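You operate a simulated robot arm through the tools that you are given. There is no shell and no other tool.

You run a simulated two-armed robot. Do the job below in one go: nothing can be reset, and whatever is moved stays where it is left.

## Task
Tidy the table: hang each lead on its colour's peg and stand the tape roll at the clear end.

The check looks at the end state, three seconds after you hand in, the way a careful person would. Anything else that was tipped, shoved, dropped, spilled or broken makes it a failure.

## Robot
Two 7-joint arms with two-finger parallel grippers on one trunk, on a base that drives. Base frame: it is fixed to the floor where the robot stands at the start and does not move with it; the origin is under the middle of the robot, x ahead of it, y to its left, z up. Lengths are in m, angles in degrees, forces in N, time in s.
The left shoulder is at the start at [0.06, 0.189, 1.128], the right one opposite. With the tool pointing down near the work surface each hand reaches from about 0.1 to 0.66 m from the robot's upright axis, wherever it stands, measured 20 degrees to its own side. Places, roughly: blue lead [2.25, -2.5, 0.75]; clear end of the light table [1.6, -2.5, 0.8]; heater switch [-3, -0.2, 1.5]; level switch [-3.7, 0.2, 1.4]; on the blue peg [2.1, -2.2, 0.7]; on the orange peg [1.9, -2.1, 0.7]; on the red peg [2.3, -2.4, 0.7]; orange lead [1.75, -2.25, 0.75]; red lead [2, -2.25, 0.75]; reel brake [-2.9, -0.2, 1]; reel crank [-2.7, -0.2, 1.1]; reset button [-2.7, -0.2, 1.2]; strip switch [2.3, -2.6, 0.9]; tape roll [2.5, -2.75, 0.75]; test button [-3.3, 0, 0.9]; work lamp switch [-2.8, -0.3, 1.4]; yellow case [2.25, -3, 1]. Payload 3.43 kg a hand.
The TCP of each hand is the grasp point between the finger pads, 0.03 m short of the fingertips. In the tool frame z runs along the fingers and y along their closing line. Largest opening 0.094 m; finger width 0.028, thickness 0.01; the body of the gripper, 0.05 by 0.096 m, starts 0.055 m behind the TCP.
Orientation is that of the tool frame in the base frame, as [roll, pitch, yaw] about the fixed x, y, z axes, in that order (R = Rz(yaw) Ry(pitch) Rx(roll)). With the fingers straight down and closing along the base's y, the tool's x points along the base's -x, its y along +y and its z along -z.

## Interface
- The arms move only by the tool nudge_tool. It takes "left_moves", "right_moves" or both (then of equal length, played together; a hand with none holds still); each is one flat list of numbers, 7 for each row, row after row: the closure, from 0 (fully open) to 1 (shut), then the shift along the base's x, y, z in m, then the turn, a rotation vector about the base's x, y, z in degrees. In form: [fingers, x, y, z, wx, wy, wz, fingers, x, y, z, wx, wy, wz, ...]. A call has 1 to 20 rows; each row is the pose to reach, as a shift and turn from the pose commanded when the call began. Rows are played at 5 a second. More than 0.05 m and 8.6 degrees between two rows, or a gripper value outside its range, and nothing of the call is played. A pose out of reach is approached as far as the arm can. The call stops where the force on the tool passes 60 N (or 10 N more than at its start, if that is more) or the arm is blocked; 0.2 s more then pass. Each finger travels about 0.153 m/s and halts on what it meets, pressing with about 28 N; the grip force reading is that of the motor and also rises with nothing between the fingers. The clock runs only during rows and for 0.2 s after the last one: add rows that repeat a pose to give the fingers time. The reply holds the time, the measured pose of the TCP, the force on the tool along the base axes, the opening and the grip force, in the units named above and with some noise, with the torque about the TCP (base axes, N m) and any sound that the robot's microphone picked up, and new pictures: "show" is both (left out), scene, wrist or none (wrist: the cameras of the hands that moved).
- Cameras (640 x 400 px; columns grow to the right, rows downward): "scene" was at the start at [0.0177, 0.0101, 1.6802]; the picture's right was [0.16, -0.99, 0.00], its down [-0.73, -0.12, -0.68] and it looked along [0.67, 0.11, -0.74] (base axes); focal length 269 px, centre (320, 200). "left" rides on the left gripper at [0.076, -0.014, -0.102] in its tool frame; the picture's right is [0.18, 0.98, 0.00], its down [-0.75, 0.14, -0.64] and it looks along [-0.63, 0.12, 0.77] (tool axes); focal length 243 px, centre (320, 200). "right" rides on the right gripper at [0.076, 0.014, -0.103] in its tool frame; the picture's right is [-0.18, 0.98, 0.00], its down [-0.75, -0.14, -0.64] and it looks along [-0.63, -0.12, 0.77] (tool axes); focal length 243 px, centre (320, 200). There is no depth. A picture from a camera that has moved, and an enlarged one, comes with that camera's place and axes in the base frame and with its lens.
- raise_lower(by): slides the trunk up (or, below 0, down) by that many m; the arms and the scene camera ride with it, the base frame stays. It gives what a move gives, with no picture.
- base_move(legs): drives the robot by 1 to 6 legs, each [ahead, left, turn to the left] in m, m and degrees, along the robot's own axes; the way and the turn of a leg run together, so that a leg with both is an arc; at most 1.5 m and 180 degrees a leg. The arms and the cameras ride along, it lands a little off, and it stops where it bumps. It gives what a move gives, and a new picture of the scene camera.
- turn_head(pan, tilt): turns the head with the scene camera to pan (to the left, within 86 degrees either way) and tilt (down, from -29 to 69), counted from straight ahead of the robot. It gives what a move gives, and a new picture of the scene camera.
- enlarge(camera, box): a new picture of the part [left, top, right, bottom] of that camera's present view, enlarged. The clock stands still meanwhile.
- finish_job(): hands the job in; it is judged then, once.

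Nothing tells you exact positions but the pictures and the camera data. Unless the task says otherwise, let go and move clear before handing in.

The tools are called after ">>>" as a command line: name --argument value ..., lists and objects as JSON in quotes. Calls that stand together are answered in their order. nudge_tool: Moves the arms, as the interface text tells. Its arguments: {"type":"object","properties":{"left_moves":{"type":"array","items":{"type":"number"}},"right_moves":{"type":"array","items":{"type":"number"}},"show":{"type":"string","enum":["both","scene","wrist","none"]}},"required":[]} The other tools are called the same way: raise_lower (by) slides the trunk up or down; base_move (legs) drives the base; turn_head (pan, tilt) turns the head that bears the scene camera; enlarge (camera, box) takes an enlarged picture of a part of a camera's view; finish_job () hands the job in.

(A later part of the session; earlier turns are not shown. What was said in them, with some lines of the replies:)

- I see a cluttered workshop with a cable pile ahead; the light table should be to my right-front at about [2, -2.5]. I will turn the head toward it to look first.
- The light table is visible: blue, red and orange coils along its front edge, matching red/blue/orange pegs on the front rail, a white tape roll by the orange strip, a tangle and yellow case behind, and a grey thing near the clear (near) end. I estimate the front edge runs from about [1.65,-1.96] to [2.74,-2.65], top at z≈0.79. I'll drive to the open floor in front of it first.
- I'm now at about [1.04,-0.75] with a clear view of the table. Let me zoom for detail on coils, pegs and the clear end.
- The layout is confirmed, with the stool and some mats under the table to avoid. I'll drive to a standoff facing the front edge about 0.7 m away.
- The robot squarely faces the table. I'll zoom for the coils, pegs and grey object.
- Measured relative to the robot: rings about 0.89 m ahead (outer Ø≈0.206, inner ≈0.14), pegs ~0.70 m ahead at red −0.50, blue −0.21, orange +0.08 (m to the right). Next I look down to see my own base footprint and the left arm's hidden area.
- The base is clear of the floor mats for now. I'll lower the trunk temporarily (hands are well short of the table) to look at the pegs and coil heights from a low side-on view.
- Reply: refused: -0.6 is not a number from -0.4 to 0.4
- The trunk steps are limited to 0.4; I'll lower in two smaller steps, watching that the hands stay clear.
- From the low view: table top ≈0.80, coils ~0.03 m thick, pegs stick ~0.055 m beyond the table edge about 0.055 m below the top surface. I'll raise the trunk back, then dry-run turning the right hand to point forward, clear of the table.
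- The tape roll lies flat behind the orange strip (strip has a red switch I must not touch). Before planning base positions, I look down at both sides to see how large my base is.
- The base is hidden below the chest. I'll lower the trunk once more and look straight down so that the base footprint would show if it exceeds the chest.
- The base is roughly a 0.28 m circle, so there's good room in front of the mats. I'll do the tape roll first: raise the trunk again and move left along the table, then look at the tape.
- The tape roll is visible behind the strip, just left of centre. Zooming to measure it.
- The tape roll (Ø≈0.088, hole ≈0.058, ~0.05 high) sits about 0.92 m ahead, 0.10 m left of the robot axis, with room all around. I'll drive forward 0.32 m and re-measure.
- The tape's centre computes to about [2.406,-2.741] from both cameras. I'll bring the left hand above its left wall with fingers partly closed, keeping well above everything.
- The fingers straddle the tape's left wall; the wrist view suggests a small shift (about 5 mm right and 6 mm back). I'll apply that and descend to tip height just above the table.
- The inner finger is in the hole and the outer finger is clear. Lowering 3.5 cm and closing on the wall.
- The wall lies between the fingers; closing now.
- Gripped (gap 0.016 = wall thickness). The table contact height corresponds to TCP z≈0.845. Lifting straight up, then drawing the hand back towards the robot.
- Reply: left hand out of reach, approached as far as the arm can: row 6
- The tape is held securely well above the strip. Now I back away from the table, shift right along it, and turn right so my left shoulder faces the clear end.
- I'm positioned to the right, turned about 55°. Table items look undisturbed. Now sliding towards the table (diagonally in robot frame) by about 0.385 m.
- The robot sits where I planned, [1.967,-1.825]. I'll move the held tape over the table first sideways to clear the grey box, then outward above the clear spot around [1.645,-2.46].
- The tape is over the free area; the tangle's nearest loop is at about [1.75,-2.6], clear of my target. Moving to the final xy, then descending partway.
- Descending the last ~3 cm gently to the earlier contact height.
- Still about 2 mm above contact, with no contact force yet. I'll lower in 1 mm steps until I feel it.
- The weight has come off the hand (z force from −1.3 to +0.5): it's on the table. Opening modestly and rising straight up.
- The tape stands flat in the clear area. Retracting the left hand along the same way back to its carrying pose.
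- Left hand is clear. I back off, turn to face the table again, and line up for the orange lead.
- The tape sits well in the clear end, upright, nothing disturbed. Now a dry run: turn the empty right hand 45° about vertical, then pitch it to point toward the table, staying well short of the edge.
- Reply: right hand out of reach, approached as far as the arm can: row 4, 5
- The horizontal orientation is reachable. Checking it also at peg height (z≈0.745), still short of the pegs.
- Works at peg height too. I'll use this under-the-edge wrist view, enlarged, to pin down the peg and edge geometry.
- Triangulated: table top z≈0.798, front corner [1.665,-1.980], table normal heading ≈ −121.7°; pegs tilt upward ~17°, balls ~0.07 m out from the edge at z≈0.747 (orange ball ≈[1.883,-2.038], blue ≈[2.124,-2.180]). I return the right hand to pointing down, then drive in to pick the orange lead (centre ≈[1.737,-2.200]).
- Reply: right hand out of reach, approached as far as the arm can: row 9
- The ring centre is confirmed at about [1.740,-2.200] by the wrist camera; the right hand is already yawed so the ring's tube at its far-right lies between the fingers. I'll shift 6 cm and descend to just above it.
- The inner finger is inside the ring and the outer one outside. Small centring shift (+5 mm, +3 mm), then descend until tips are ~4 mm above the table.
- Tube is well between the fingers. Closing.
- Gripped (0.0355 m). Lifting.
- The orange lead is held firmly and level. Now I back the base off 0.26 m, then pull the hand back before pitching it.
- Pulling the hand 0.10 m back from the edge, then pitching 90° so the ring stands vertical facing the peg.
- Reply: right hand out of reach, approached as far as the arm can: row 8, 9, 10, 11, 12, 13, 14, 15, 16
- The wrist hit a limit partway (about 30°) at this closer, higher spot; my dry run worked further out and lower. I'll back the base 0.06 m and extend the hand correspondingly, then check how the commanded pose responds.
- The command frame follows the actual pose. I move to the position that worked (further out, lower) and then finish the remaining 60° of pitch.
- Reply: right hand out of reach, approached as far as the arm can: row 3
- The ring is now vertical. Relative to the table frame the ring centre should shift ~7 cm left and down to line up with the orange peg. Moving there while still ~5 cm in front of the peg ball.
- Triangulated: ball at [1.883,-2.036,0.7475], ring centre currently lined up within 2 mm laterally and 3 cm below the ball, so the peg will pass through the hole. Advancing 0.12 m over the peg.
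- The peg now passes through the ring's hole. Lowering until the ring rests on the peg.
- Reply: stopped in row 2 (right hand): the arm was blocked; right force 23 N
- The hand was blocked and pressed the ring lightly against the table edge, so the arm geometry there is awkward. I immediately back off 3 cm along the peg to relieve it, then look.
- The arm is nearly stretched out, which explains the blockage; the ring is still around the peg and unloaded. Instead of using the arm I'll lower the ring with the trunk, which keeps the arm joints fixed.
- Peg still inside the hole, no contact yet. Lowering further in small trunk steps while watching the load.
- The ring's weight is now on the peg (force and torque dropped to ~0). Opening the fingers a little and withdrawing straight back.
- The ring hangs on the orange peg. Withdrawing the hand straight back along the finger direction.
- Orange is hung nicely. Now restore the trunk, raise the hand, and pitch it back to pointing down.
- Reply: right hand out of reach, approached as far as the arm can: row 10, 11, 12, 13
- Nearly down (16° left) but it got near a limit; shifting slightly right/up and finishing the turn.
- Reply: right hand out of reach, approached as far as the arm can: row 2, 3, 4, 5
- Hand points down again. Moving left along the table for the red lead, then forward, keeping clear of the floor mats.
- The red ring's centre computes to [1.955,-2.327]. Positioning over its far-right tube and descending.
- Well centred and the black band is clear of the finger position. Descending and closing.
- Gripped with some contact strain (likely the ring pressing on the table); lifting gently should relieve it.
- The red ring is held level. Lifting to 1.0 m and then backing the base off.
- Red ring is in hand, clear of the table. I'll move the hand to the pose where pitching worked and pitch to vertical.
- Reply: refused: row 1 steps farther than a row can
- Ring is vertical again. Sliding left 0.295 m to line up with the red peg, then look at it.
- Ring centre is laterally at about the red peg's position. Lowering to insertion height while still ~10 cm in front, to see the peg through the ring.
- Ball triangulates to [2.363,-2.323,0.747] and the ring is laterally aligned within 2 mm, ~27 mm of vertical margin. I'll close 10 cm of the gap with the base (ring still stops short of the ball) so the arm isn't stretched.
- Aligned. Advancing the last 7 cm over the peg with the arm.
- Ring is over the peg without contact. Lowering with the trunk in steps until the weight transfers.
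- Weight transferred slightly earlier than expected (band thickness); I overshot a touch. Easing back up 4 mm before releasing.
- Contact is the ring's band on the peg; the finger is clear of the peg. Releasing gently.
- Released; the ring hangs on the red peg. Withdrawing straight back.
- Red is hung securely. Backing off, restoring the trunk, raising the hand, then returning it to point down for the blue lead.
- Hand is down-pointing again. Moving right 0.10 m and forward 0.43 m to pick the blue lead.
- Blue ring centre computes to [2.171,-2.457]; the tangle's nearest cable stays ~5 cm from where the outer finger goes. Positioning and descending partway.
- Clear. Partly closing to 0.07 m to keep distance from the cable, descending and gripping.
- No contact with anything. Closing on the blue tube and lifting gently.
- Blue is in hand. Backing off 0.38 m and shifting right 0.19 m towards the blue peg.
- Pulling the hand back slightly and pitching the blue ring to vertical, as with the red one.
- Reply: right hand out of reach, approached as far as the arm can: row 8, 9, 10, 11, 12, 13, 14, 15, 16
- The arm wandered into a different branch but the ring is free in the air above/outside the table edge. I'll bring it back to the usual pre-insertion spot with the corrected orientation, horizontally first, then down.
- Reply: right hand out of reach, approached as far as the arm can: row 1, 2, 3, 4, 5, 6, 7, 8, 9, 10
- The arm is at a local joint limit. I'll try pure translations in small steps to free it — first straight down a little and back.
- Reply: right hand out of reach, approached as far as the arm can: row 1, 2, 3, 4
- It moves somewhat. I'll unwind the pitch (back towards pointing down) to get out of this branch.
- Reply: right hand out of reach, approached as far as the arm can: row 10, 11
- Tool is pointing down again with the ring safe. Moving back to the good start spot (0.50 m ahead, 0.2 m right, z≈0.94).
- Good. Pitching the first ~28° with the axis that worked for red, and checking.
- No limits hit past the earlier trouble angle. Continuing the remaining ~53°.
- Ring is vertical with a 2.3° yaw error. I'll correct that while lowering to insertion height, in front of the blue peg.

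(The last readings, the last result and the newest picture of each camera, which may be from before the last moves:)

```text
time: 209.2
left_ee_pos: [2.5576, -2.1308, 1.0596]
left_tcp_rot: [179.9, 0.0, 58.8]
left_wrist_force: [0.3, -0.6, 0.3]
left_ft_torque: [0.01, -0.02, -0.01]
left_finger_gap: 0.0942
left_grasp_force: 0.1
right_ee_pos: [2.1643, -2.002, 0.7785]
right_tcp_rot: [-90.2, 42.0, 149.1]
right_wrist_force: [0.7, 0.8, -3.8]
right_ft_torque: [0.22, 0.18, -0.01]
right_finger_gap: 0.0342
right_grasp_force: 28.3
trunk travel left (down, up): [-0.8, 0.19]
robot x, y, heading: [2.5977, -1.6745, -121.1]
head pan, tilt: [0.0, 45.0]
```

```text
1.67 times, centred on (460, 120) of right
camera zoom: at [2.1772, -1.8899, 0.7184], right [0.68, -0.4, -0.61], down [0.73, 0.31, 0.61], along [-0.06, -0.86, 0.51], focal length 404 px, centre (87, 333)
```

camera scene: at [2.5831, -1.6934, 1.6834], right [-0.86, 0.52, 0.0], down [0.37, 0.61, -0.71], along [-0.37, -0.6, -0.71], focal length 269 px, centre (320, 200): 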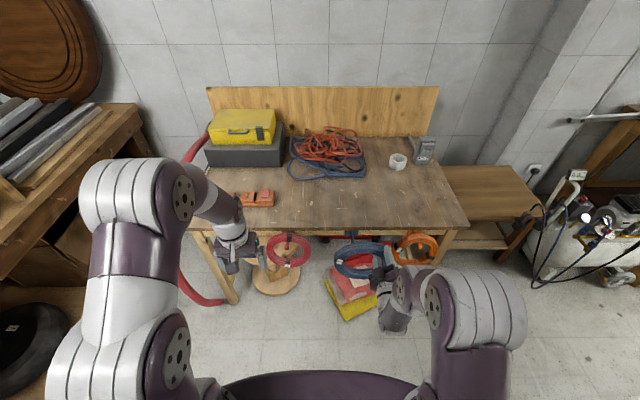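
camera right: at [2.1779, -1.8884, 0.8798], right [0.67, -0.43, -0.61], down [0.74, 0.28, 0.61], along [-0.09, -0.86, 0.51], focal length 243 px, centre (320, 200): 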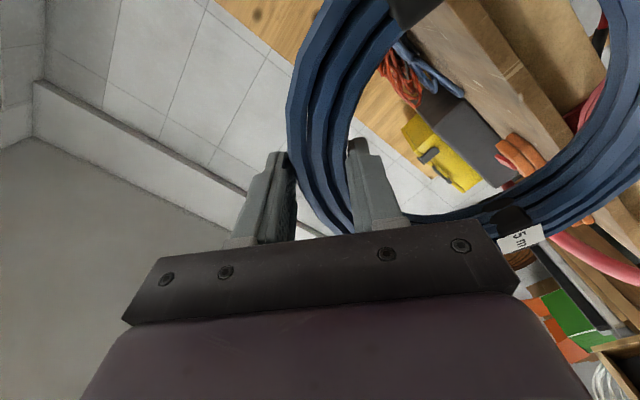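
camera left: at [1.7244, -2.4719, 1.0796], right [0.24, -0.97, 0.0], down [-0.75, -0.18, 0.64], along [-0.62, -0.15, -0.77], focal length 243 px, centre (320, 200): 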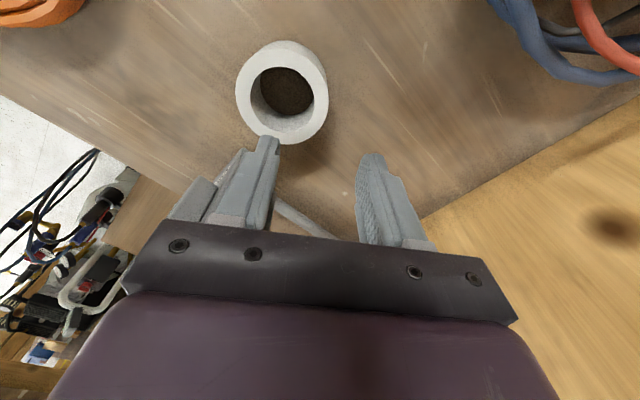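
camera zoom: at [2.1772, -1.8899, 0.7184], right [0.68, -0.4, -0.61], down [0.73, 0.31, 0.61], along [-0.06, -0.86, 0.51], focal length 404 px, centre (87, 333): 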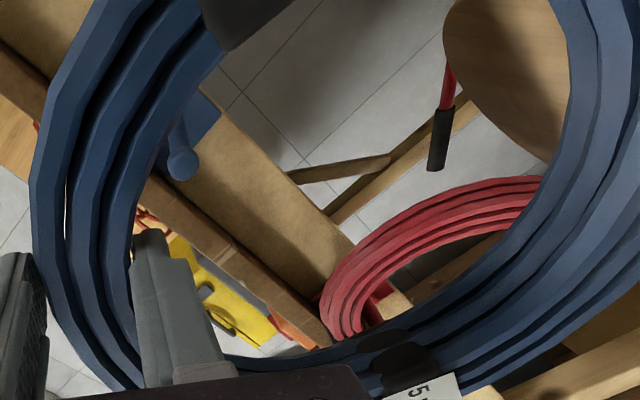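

Blue ball is at [2.123,-2.181,0.747], ring aligned within ~1–2 mm laterally, 33 mm below. Advancing the base 0.12 m to just before the ball.

>>> base_move --legs '[[0.115, 0, 0]]'

>>> enlarge --camera "scene" --box '[290, 220, 450, 320]'

>>> enlarge --camera "right" --box '[280, 0, 640, 240]'

```text
time: 210.4
left_ee_pos: [2.4969, -2.2274, 1.0592]
left_tcp_rot: [-180.0, 0.0, 58.7]
left_wrist_force: [0.1, 0.0, -0.1]
left_ft_torque: [0.01, 0.0, -0.01]
left_finger_gap: 0.0941
left_grasp_force: 0.0
right_ee_pos: [2.1042, -2.0981, 0.7799]
right_tcp_rot: [-90.3, 42.0, 148.9]
right_wrist_force: [0.0, -1.2, -4.6]
right_ft_torque: [0.15, 0.16, 0.0]
right_finger_gap: 0.0341
right_grasp_force: 28.6
trunk travel left (down, up): [-0.8, 0.19]
robot x, y, heading: [2.5349, -1.77, -121.2]
head pan, tilt: [0.0, 45.0]
camera scene: at [2.5239, -1.7907, 1.6835], right [-0.85, 0.52, 0.0], down [0.37, 0.6, -0.71], along [-0.37, -0.6, -0.71], focal length 269 px, centre (320, 200)
```

scene: 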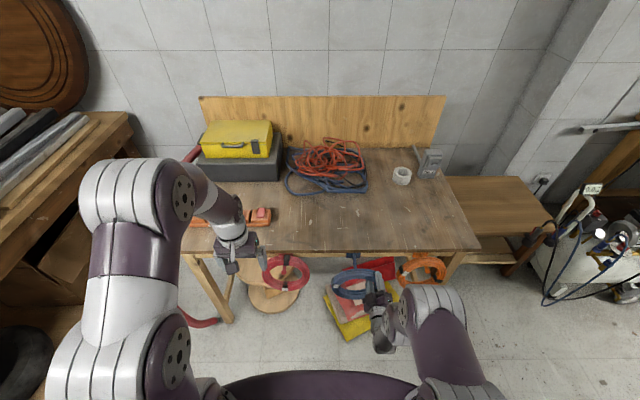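

```text
4.00 times, centred on (370, 270) of scene
camera zoom: at [2.5239, -1.7907, 1.6835], right [-0.85, 0.52, 0.0], down [0.37, 0.6, -0.71], along [-0.37, -0.6, -0.71], focal length 1076 px, centre (120, -80)
```

zoom: 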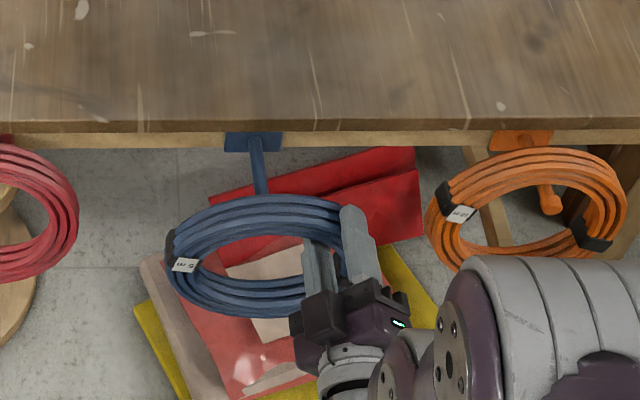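

```text
1.67 times, centred on (460, 120) of right
camera zoom: at [2.1177, -1.9862, 0.7184], right [0.68, -0.41, -0.61], down [0.73, 0.31, 0.61], along [-0.06, -0.86, 0.51], focal length 404 px, centre (87, 333)
```

zoom: 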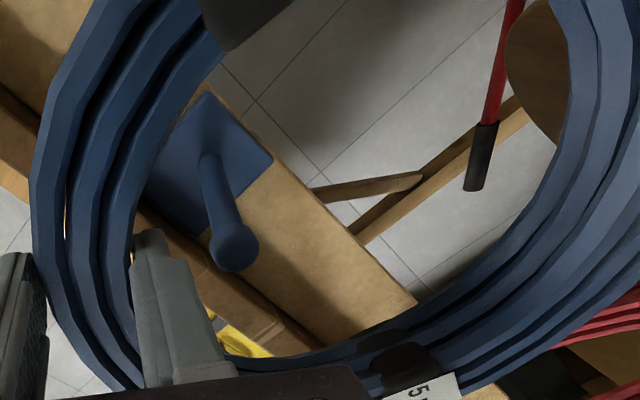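

Aligned and clear of the hung orange ring. Advancing the last ~7.7 cm with the arm.

>>> nudge_tool --right_moves '[1, -0.01, -0.0165, 0, 0, 0, 0, 1, -0.02, -0.033, 0, 0, 0, 0, 1, -0.03, -0.05, 0, 0, 0, 0, 1, -0.0394, -0.066, 0, 0, 0, 0, 1, -0.0394, -0.066, 0, 0, 0, 0]' --show "none"

>>> enlarge --camera "scene" --box '[290, 220, 450, 320]'

>>> enlarge --camera "right" --box '[280, 0, 640, 240]'

```text
time: 211.6
left_ee_pos: [2.4958, -2.2277, 1.06]
left_tcp_rot: [180.0, -0.1, 58.7]
left_wrist_force: [0.8, 0.2, -1.1]
left_ft_torque: [-0.04, -0.01, -0.01]
left_finger_gap: 0.0939
left_grasp_force: 0.1
right_ee_pos: [2.0661, -2.1666, 0.7772]
right_tcp_rot: [-90.4, 41.9, 149.0]
right_wrist_force: [-0.1, -0.2, -5.0]
right_ft_torque: [0.23, 0.16, 0.02]
right_finger_gap: 0.034
right_grasp_force: 28.4
trunk travel left (down, up): [-0.8, 0.19]
robot x, y, heading: [2.5363, -1.7714, -121.2]
head pan, tilt: [0.0, 45.0]
```

```text
4.00 times, centred on (370, 270) of scene
camera zoom: at [2.5236, -1.7912, 1.6834], right [-0.85, 0.52, 0.0], down [0.37, 0.6, -0.71], along [-0.37, -0.6, -0.71], focal length 1076 px, centre (120, -80)
```

zoom: 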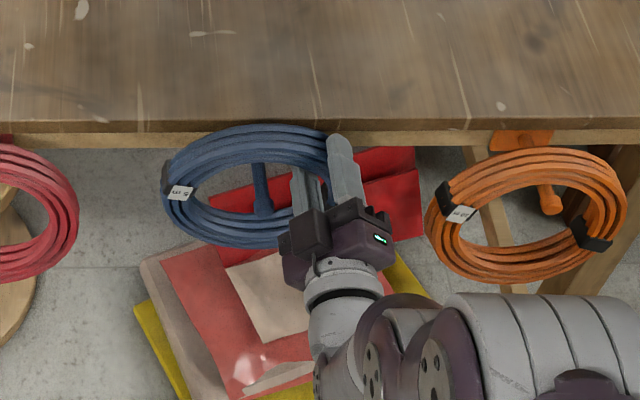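

```text
1.67 times, centred on (460, 120) of right
camera zoom: at [2.0789, -2.053, 0.7174], right [0.68, -0.41, -0.61], down [0.73, 0.31, 0.61], along [-0.06, -0.86, 0.51], focal length 404 px, centre (87, 333)
```

zoom: 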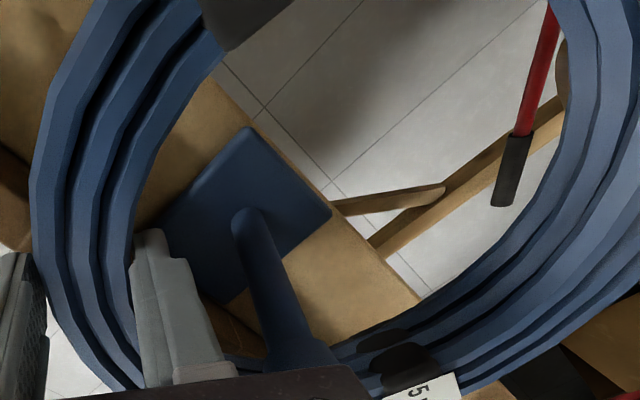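

Peg is inside the blue ring. Lowering with the trunk in steps.

>>> raise_lower --by -0.028

>>> raise_lower --by -0.005

```text
time: 212.3
left_ee_pos: [2.4975, -2.2279, 1.0312]
left_tcp_rot: [180.0, 0.0, 58.7]
left_wrist_force: [0.6, -0.9, -0.1]
left_ft_torque: [0.03, 0.02, -0.05]
left_finger_gap: 0.0939
left_grasp_force: 0.0
right_ee_pos: [2.0656, -2.1654, 0.75]
right_tcp_rot: [-90.3, 42.0, 148.8]
right_wrist_force: [0.2, 0.3, -4.5]
right_ft_torque: [0.22, 0.17, -0.02]
right_finger_gap: 0.0343
right_grasp_force: 27.7
trunk travel left (down, up): [-0.772, 0.218]
robot x, y, heading: [2.5334, -1.7715, -121.4]
head pan, tilt: [0.0, 45.0]
```

```text
time: 212.8
left_ee_pos: [2.4966, -2.2266, 1.0273]
left_tcp_rot: [180.0, -0.1, 58.7]
left_wrist_force: [0.7, -0.5, 1.1]
left_ft_torque: [0.0, 0.02, -0.04]
left_finger_gap: 0.0939
left_grasp_force: 0.2
right_ee_pos: [2.066, -2.1656, 0.7443]
right_tcp_rot: [-90.3, 41.9, 148.9]
right_wrist_force: [0.4, -0.1, -3.8]
right_ft_torque: [0.16, 0.16, -0.01]
right_finger_gap: 0.034
right_grasp_force: 27.1
trunk travel left (down, up): [-0.767, 0.223]
robot x, y, heading: [2.5354, -1.7649, -121.7]
head pan, tilt: [0.0, 45.0]
```

>>> raise_lower --by -0.004

>>> enlarge --camera "scene" --box '[290, 220, 450, 320]'

```text
time: 213.4
left_ee_pos: [2.4971, -2.2262, 1.0233]
left_tcp_rot: [179.9, 0.0, 58.7]
left_wrist_force: [0.2, 0.1, -0.2]
left_ft_torque: [0.02, 0.03, -0.02]
left_finger_gap: 0.0939
left_grasp_force: 0.1
right_ee_pos: [2.0669, -2.1663, 0.7443]
right_tcp_rot: [-89.7, 42.1, 149.2]
right_wrist_force: [0.1, 2.2, 13.4]
right_ft_torque: [-0.43, -0.64, 0.09]
right_finger_gap: 0.0339
right_grasp_force: 28.0
trunk travel left (down, up): [-0.763, 0.227]
robot x, y, heading: [2.5374, -1.7707, -121.2]
head pan, tilt: [0.0, 45.0]
```

```text
4.00 times, centred on (370, 270) of scene
camera zoom: at [2.5257, -1.7887, 1.6468], right [-0.85, 0.52, 0.0], down [0.37, 0.6, -0.71], along [-0.37, -0.61, -0.71], focal length 1076 px, centre (120, -80)
```

zoom: 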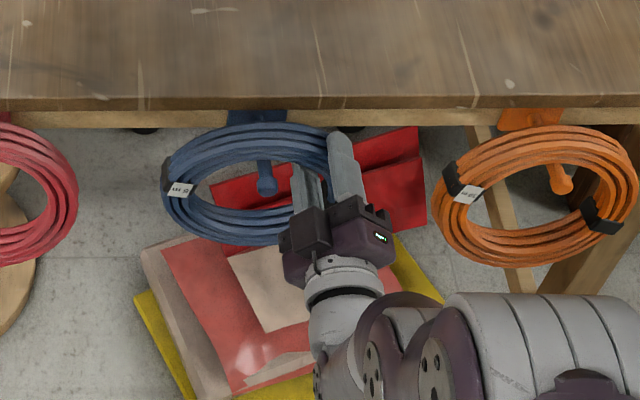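

Contact: the ring rests on the peg with slight overpress. Easing up 3 mm and releasing gently.

>>> raise_lower --by 0.003

>>> nudge_tool --right_moves '[0.6, 0, 0, 0, 0, 0, 0, 0.52, 0, 0, 0, 0, 0, 0, 0.45, 0, 0, 0, 0, 0, 0, 0.4, 0, 0, 0, 0, 0, 0, 0.4, 0, 0, 0, 0, 0, 0]' --show "wrist"

>>> enlarge --camera "scene" --box '[290, 220, 450, 320]'

```text
time: 213.9
left_ee_pos: [2.4965, -2.2264, 1.0254]
left_tcp_rot: [180.0, 0.0, 58.7]
left_wrist_force: [0.0, -0.1, -0.1]
left_ft_torque: [0.03, -0.03, 0.01]
left_finger_gap: 0.0942
left_grasp_force: 0.0
right_ee_pos: [2.0655, -2.1651, 0.7445]
right_tcp_rot: [-90.3, 42.0, 148.9]
right_wrist_force: [-3.2, -2.5, 6.0]
right_ft_torque: [-0.09, -0.34, -0.27]
right_finger_gap: 0.0341
right_grasp_force: 27.7
trunk travel left (down, up): [-0.766, 0.224]
robot x, y, heading: [2.5364, -1.7712, -120.8]
head pan, tilt: [0.0, 45.0]
```

```text
time: 215.1
left_ee_pos: [2.4965, -2.227, 1.0259]
left_tcp_rot: [180.0, 0.1, 58.8]
left_wrist_force: [0.3, 0.2, -0.1]
left_ft_torque: [0.0, 0.01, 0.01]
left_finger_gap: 0.094
left_grasp_force: 0.1
right_ee_pos: [2.0663, -2.1658, 0.7448]
right_tcp_rot: [-90.3, 42.0, 148.9]
right_wrist_force: [0.0, 0.1, -0.2]
right_ft_torque: [0.01, -0.01, -0.07]
right_finger_gap: 0.0563
right_grasp_force: 0.0
trunk travel left (down, up): [-0.766, 0.224]
robot x, y, heading: [2.5398, -1.7736, -121.2]
head pan, tilt: [0.0, 45.0]
camera right: at [2.0791, -2.0527, 0.6838], right [0.68, -0.41, -0.61], down [0.73, 0.31, 0.61], along [-0.06, -0.86, 0.51], focal length 243 px, centre (320, 200)
```

right: 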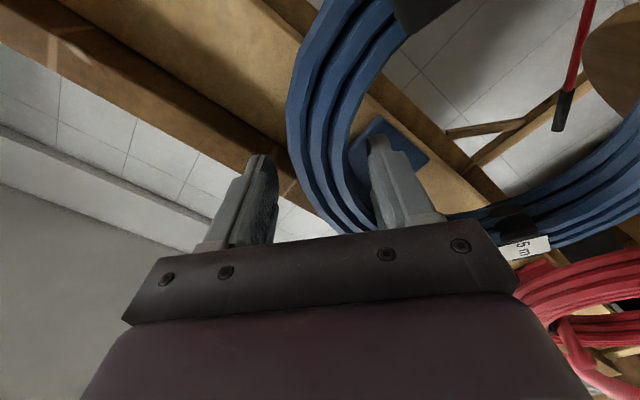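

```text
4.00 times, centred on (370, 270) of scene
camera zoom: at [2.5242, -1.7906, 1.6494], right [-0.85, 0.52, 0.0], down [0.37, 0.6, -0.71], along [-0.37, -0.6, -0.71], focal length 1076 px, centre (120, -80)
```

zoom: 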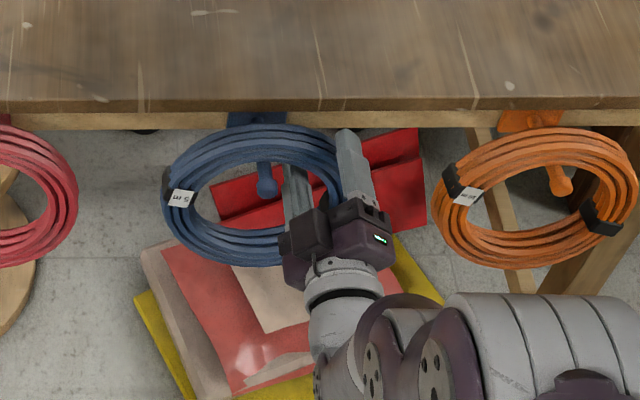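

The blue ring hangs on its peg. Withdrawing straight back.

>>> nudge_tool --right_moves '[0.4, 0.0103, 0.0171, 0, 0, 0, 0, 0.4, 0.0207, 0.0343, 0, 0, 0, 0, 0.4, 0.031, 0.0514, 0, 0, 0, 0, 0.4, 0.0465, 0.077, 0, 0, 0, 0, 0.4, 0.062, 0.1028, 0, 0, 0, 0]' --show "wrist"

>>> base_move --legs '[[-0.3, 0, 0]]'

>>> enlarge --camera "scene" --box '[180, 140, 500, 330]'

```text
time: 216.3
left_ee_pos: [2.4966, -2.2272, 1.0253]
left_tcp_rot: [180.0, 0.0, 58.7]
left_wrist_force: [0.3, -0.8, 0.5]
left_ft_torque: [0.02, 0.0, 0.02]
left_finger_gap: 0.0941
left_grasp_force: 0.1
right_ee_pos: [2.1284, -2.0624, 0.7454]
right_tcp_rot: [-90.2, 42.0, 149.0]
right_wrist_force: [0.0, -0.1, 0.4]
right_ft_torque: [-0.03, 0.0, 0.0]
right_finger_gap: 0.0564
right_grasp_force: 0.0
trunk travel left (down, up): [-0.766, 0.224]
robot x, y, heading: [2.5356, -1.7701, -121.4]
head pan, tilt: [0.0, 45.0]
camera right: at [2.1412, -1.9497, 0.6833], right [0.68, -0.41, -0.61], down [0.73, 0.31, 0.61], along [-0.06, -0.86, 0.51], focal length 243 px, centre (320, 200)
```

right: 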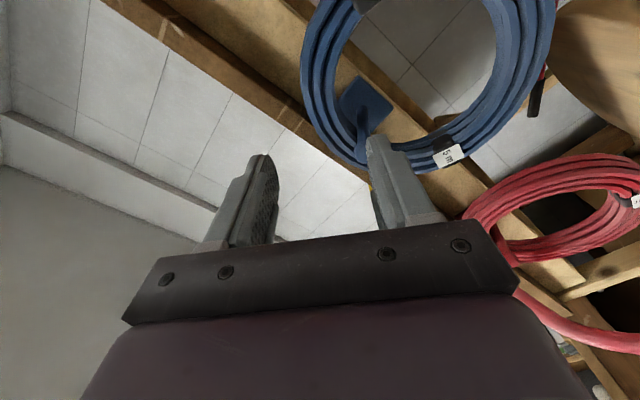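

```text
time: 218.3
left_ee_pos: [2.6547, -1.9688, 1.0256]
left_tcp_rot: [-180.0, 0.0, 58.9]
left_wrist_force: [-0.7, -0.1, 0.2]
left_ft_torque: [0.0, 0.02, 0.0]
left_finger_gap: 0.0938
left_grasp_force: 0.1
right_ee_pos: [2.2872, -1.8046, 0.7435]
right_tcp_rot: [-90.3, 42.0, 149.1]
right_wrist_force: [-0.5, -0.4, 0.0]
right_ft_torque: [0.03, -0.01, 0.01]
right_finger_gap: 0.0564
right_grasp_force: 0.0
trunk travel left (down, up): [-0.766, 0.224]
robot x, y, heading: [2.6936, -1.5127, -121.3]
head pan, tilt: [0.0, 45.0]
camera scene: at [2.6812, -1.5314, 1.6494], right [-0.86, 0.52, 0.0], down [0.36, 0.61, -0.71], along [-0.37, -0.61, -0.71], focal length 269 px, centre (320, 200)
```

scene: 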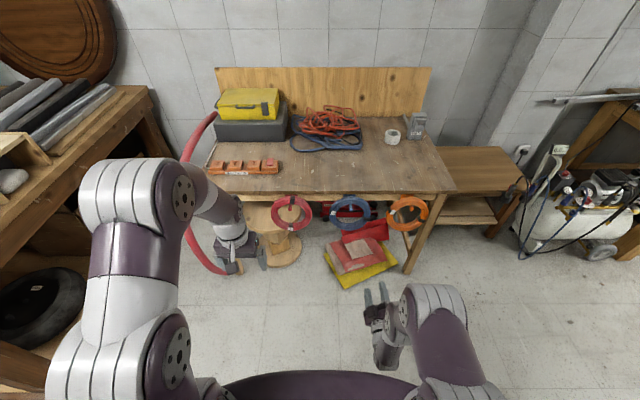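

```text
2.00 times, centred on (340, 235) of scene
camera zoom: at [2.6812, -1.5314, 1.6494], right [-0.86, 0.52, 0.0], down [0.36, 0.61, -0.71], along [-0.37, -0.61, -0.71], focal length 538 px, centre (280, 130)
```

zoom: 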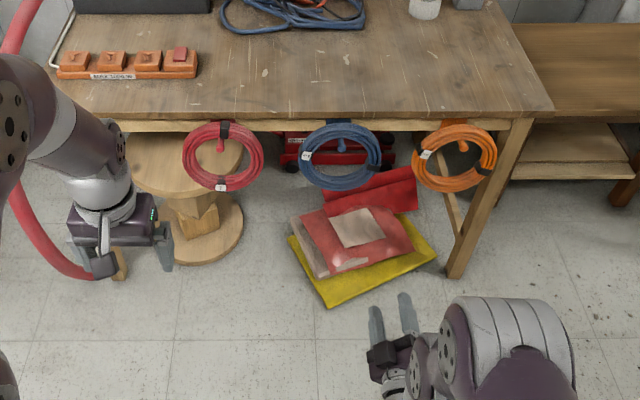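

All three leads hang on their matching pegs and the tape stands at the clear end. I'll take a low frontal look to verify they are seated properly.

>>> raise_lower --by -0.35

>>> turn_head --pan -15 --tilt 30

>>> enlarge --camera "scene" --box '[160, 110, 420, 280]'

```text
time: 221.8
left_ee_pos: [2.655, -1.9685, 0.6763]
left_tcp_rot: [180.0, 0.0, 58.9]
left_wrist_force: [0.2, -0.5, 0.5]
left_ft_torque: [0.05, -0.01, -0.02]
left_finger_gap: 0.0941
left_grasp_force: 0.1
right_ee_pos: [2.2866, -1.8058, 0.3926]
right_tcp_rot: [-90.3, 42.0, 149.0]
right_wrist_force: [0.1, -1.1, -0.3]
right_ft_torque: [0.0, 0.03, 0.03]
right_finger_gap: 0.0563
right_grasp_force: 0.1
trunk travel left (down, up): [-0.416, 0.574]
robot x, y, heading: [2.6934, -1.5098, -121.1]
head pan, tilt: [0.0, 45.0]
```

```text
time: 222.5
left_ee_pos: [2.6552, -1.9684, 0.6758]
left_tcp_rot: [179.9, 0.0, 59.0]
left_wrist_force: [0.7, -0.6, 0.4]
left_ft_torque: [0.01, -0.03, -0.01]
left_finger_gap: 0.0939
left_grasp_force: 0.0
right_ee_pos: [2.2855, -1.8053, 0.3938]
right_tcp_rot: [-90.4, 41.9, 149.1]
right_wrist_force: [0.3, 0.5, 0.0]
right_ft_torque: [0.01, -0.02, 0.0]
right_finger_gap: 0.0565
right_grasp_force: 0.0
trunk travel left (down, up): [-0.416, 0.574]
robot x, y, heading: [2.6893, -1.5122, -121.0]
head pan, tilt: [-15.0, 30.0]
camera scene: at [2.6579, -1.5247, 1.322], right [-0.69, 0.72, 0.0], down [0.36, 0.35, -0.87], along [-0.62, -0.6, -0.5], focal length 269 px, centre (320, 200)
```

scene: 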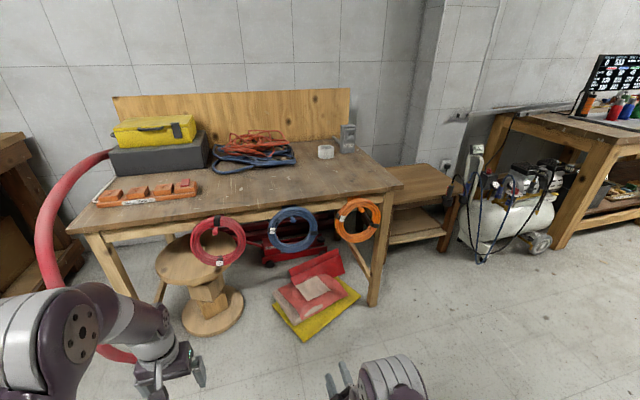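

```text
2.35 times, centred on (290, 195) of scene
camera zoom: at [2.6579, -1.5247, 1.322], right [-0.69, 0.72, 0.0], down [0.36, 0.35, -0.87], along [-0.62, -0.6, -0.5], focal length 633 px, centre (391, 212)
```

zoom: 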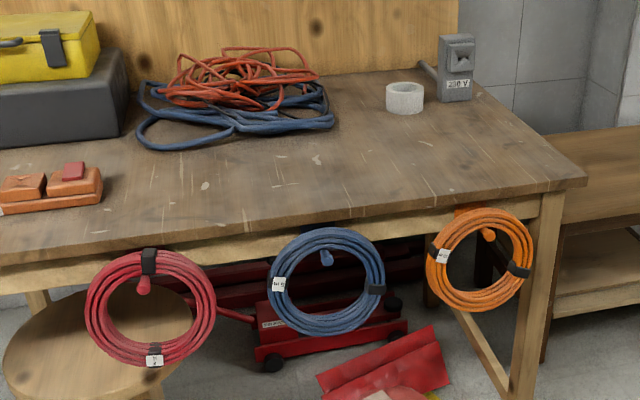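

All three leads hang on their own colour's peg with the peg balls in front. The tape roll stands on the clear end, everything else looks undisturbed, and both hands are empty and clear. Handing in.

>>> finish_job

```text
The job is handed in.
```

I've handed the job in: the orange, red and blue leads each hang on their own colour's peg, and the tape roll is at the clear end of the light table. A last low look showed nothing else on or around the table tipped or moved, and both hands were empty and clear.

- **Tape position:** it sits at about [1.645, -2.455], roughly 6 cm from the [1.6, -2.5] given for the clear end. Going deeper would have meant working close to the hanging orange lead, so I left it there.
- **"Stand":** I took this to mean set it down the way it was, so the roll rests flat on its face with the hole pointing up. It is not standing on its rim.
- **Table contact:** while hanging the orange lead, the arm ran out of reach and pressed the ring against the table edge at about 22 N. I backed off at once, and later views showed no shift in the table.
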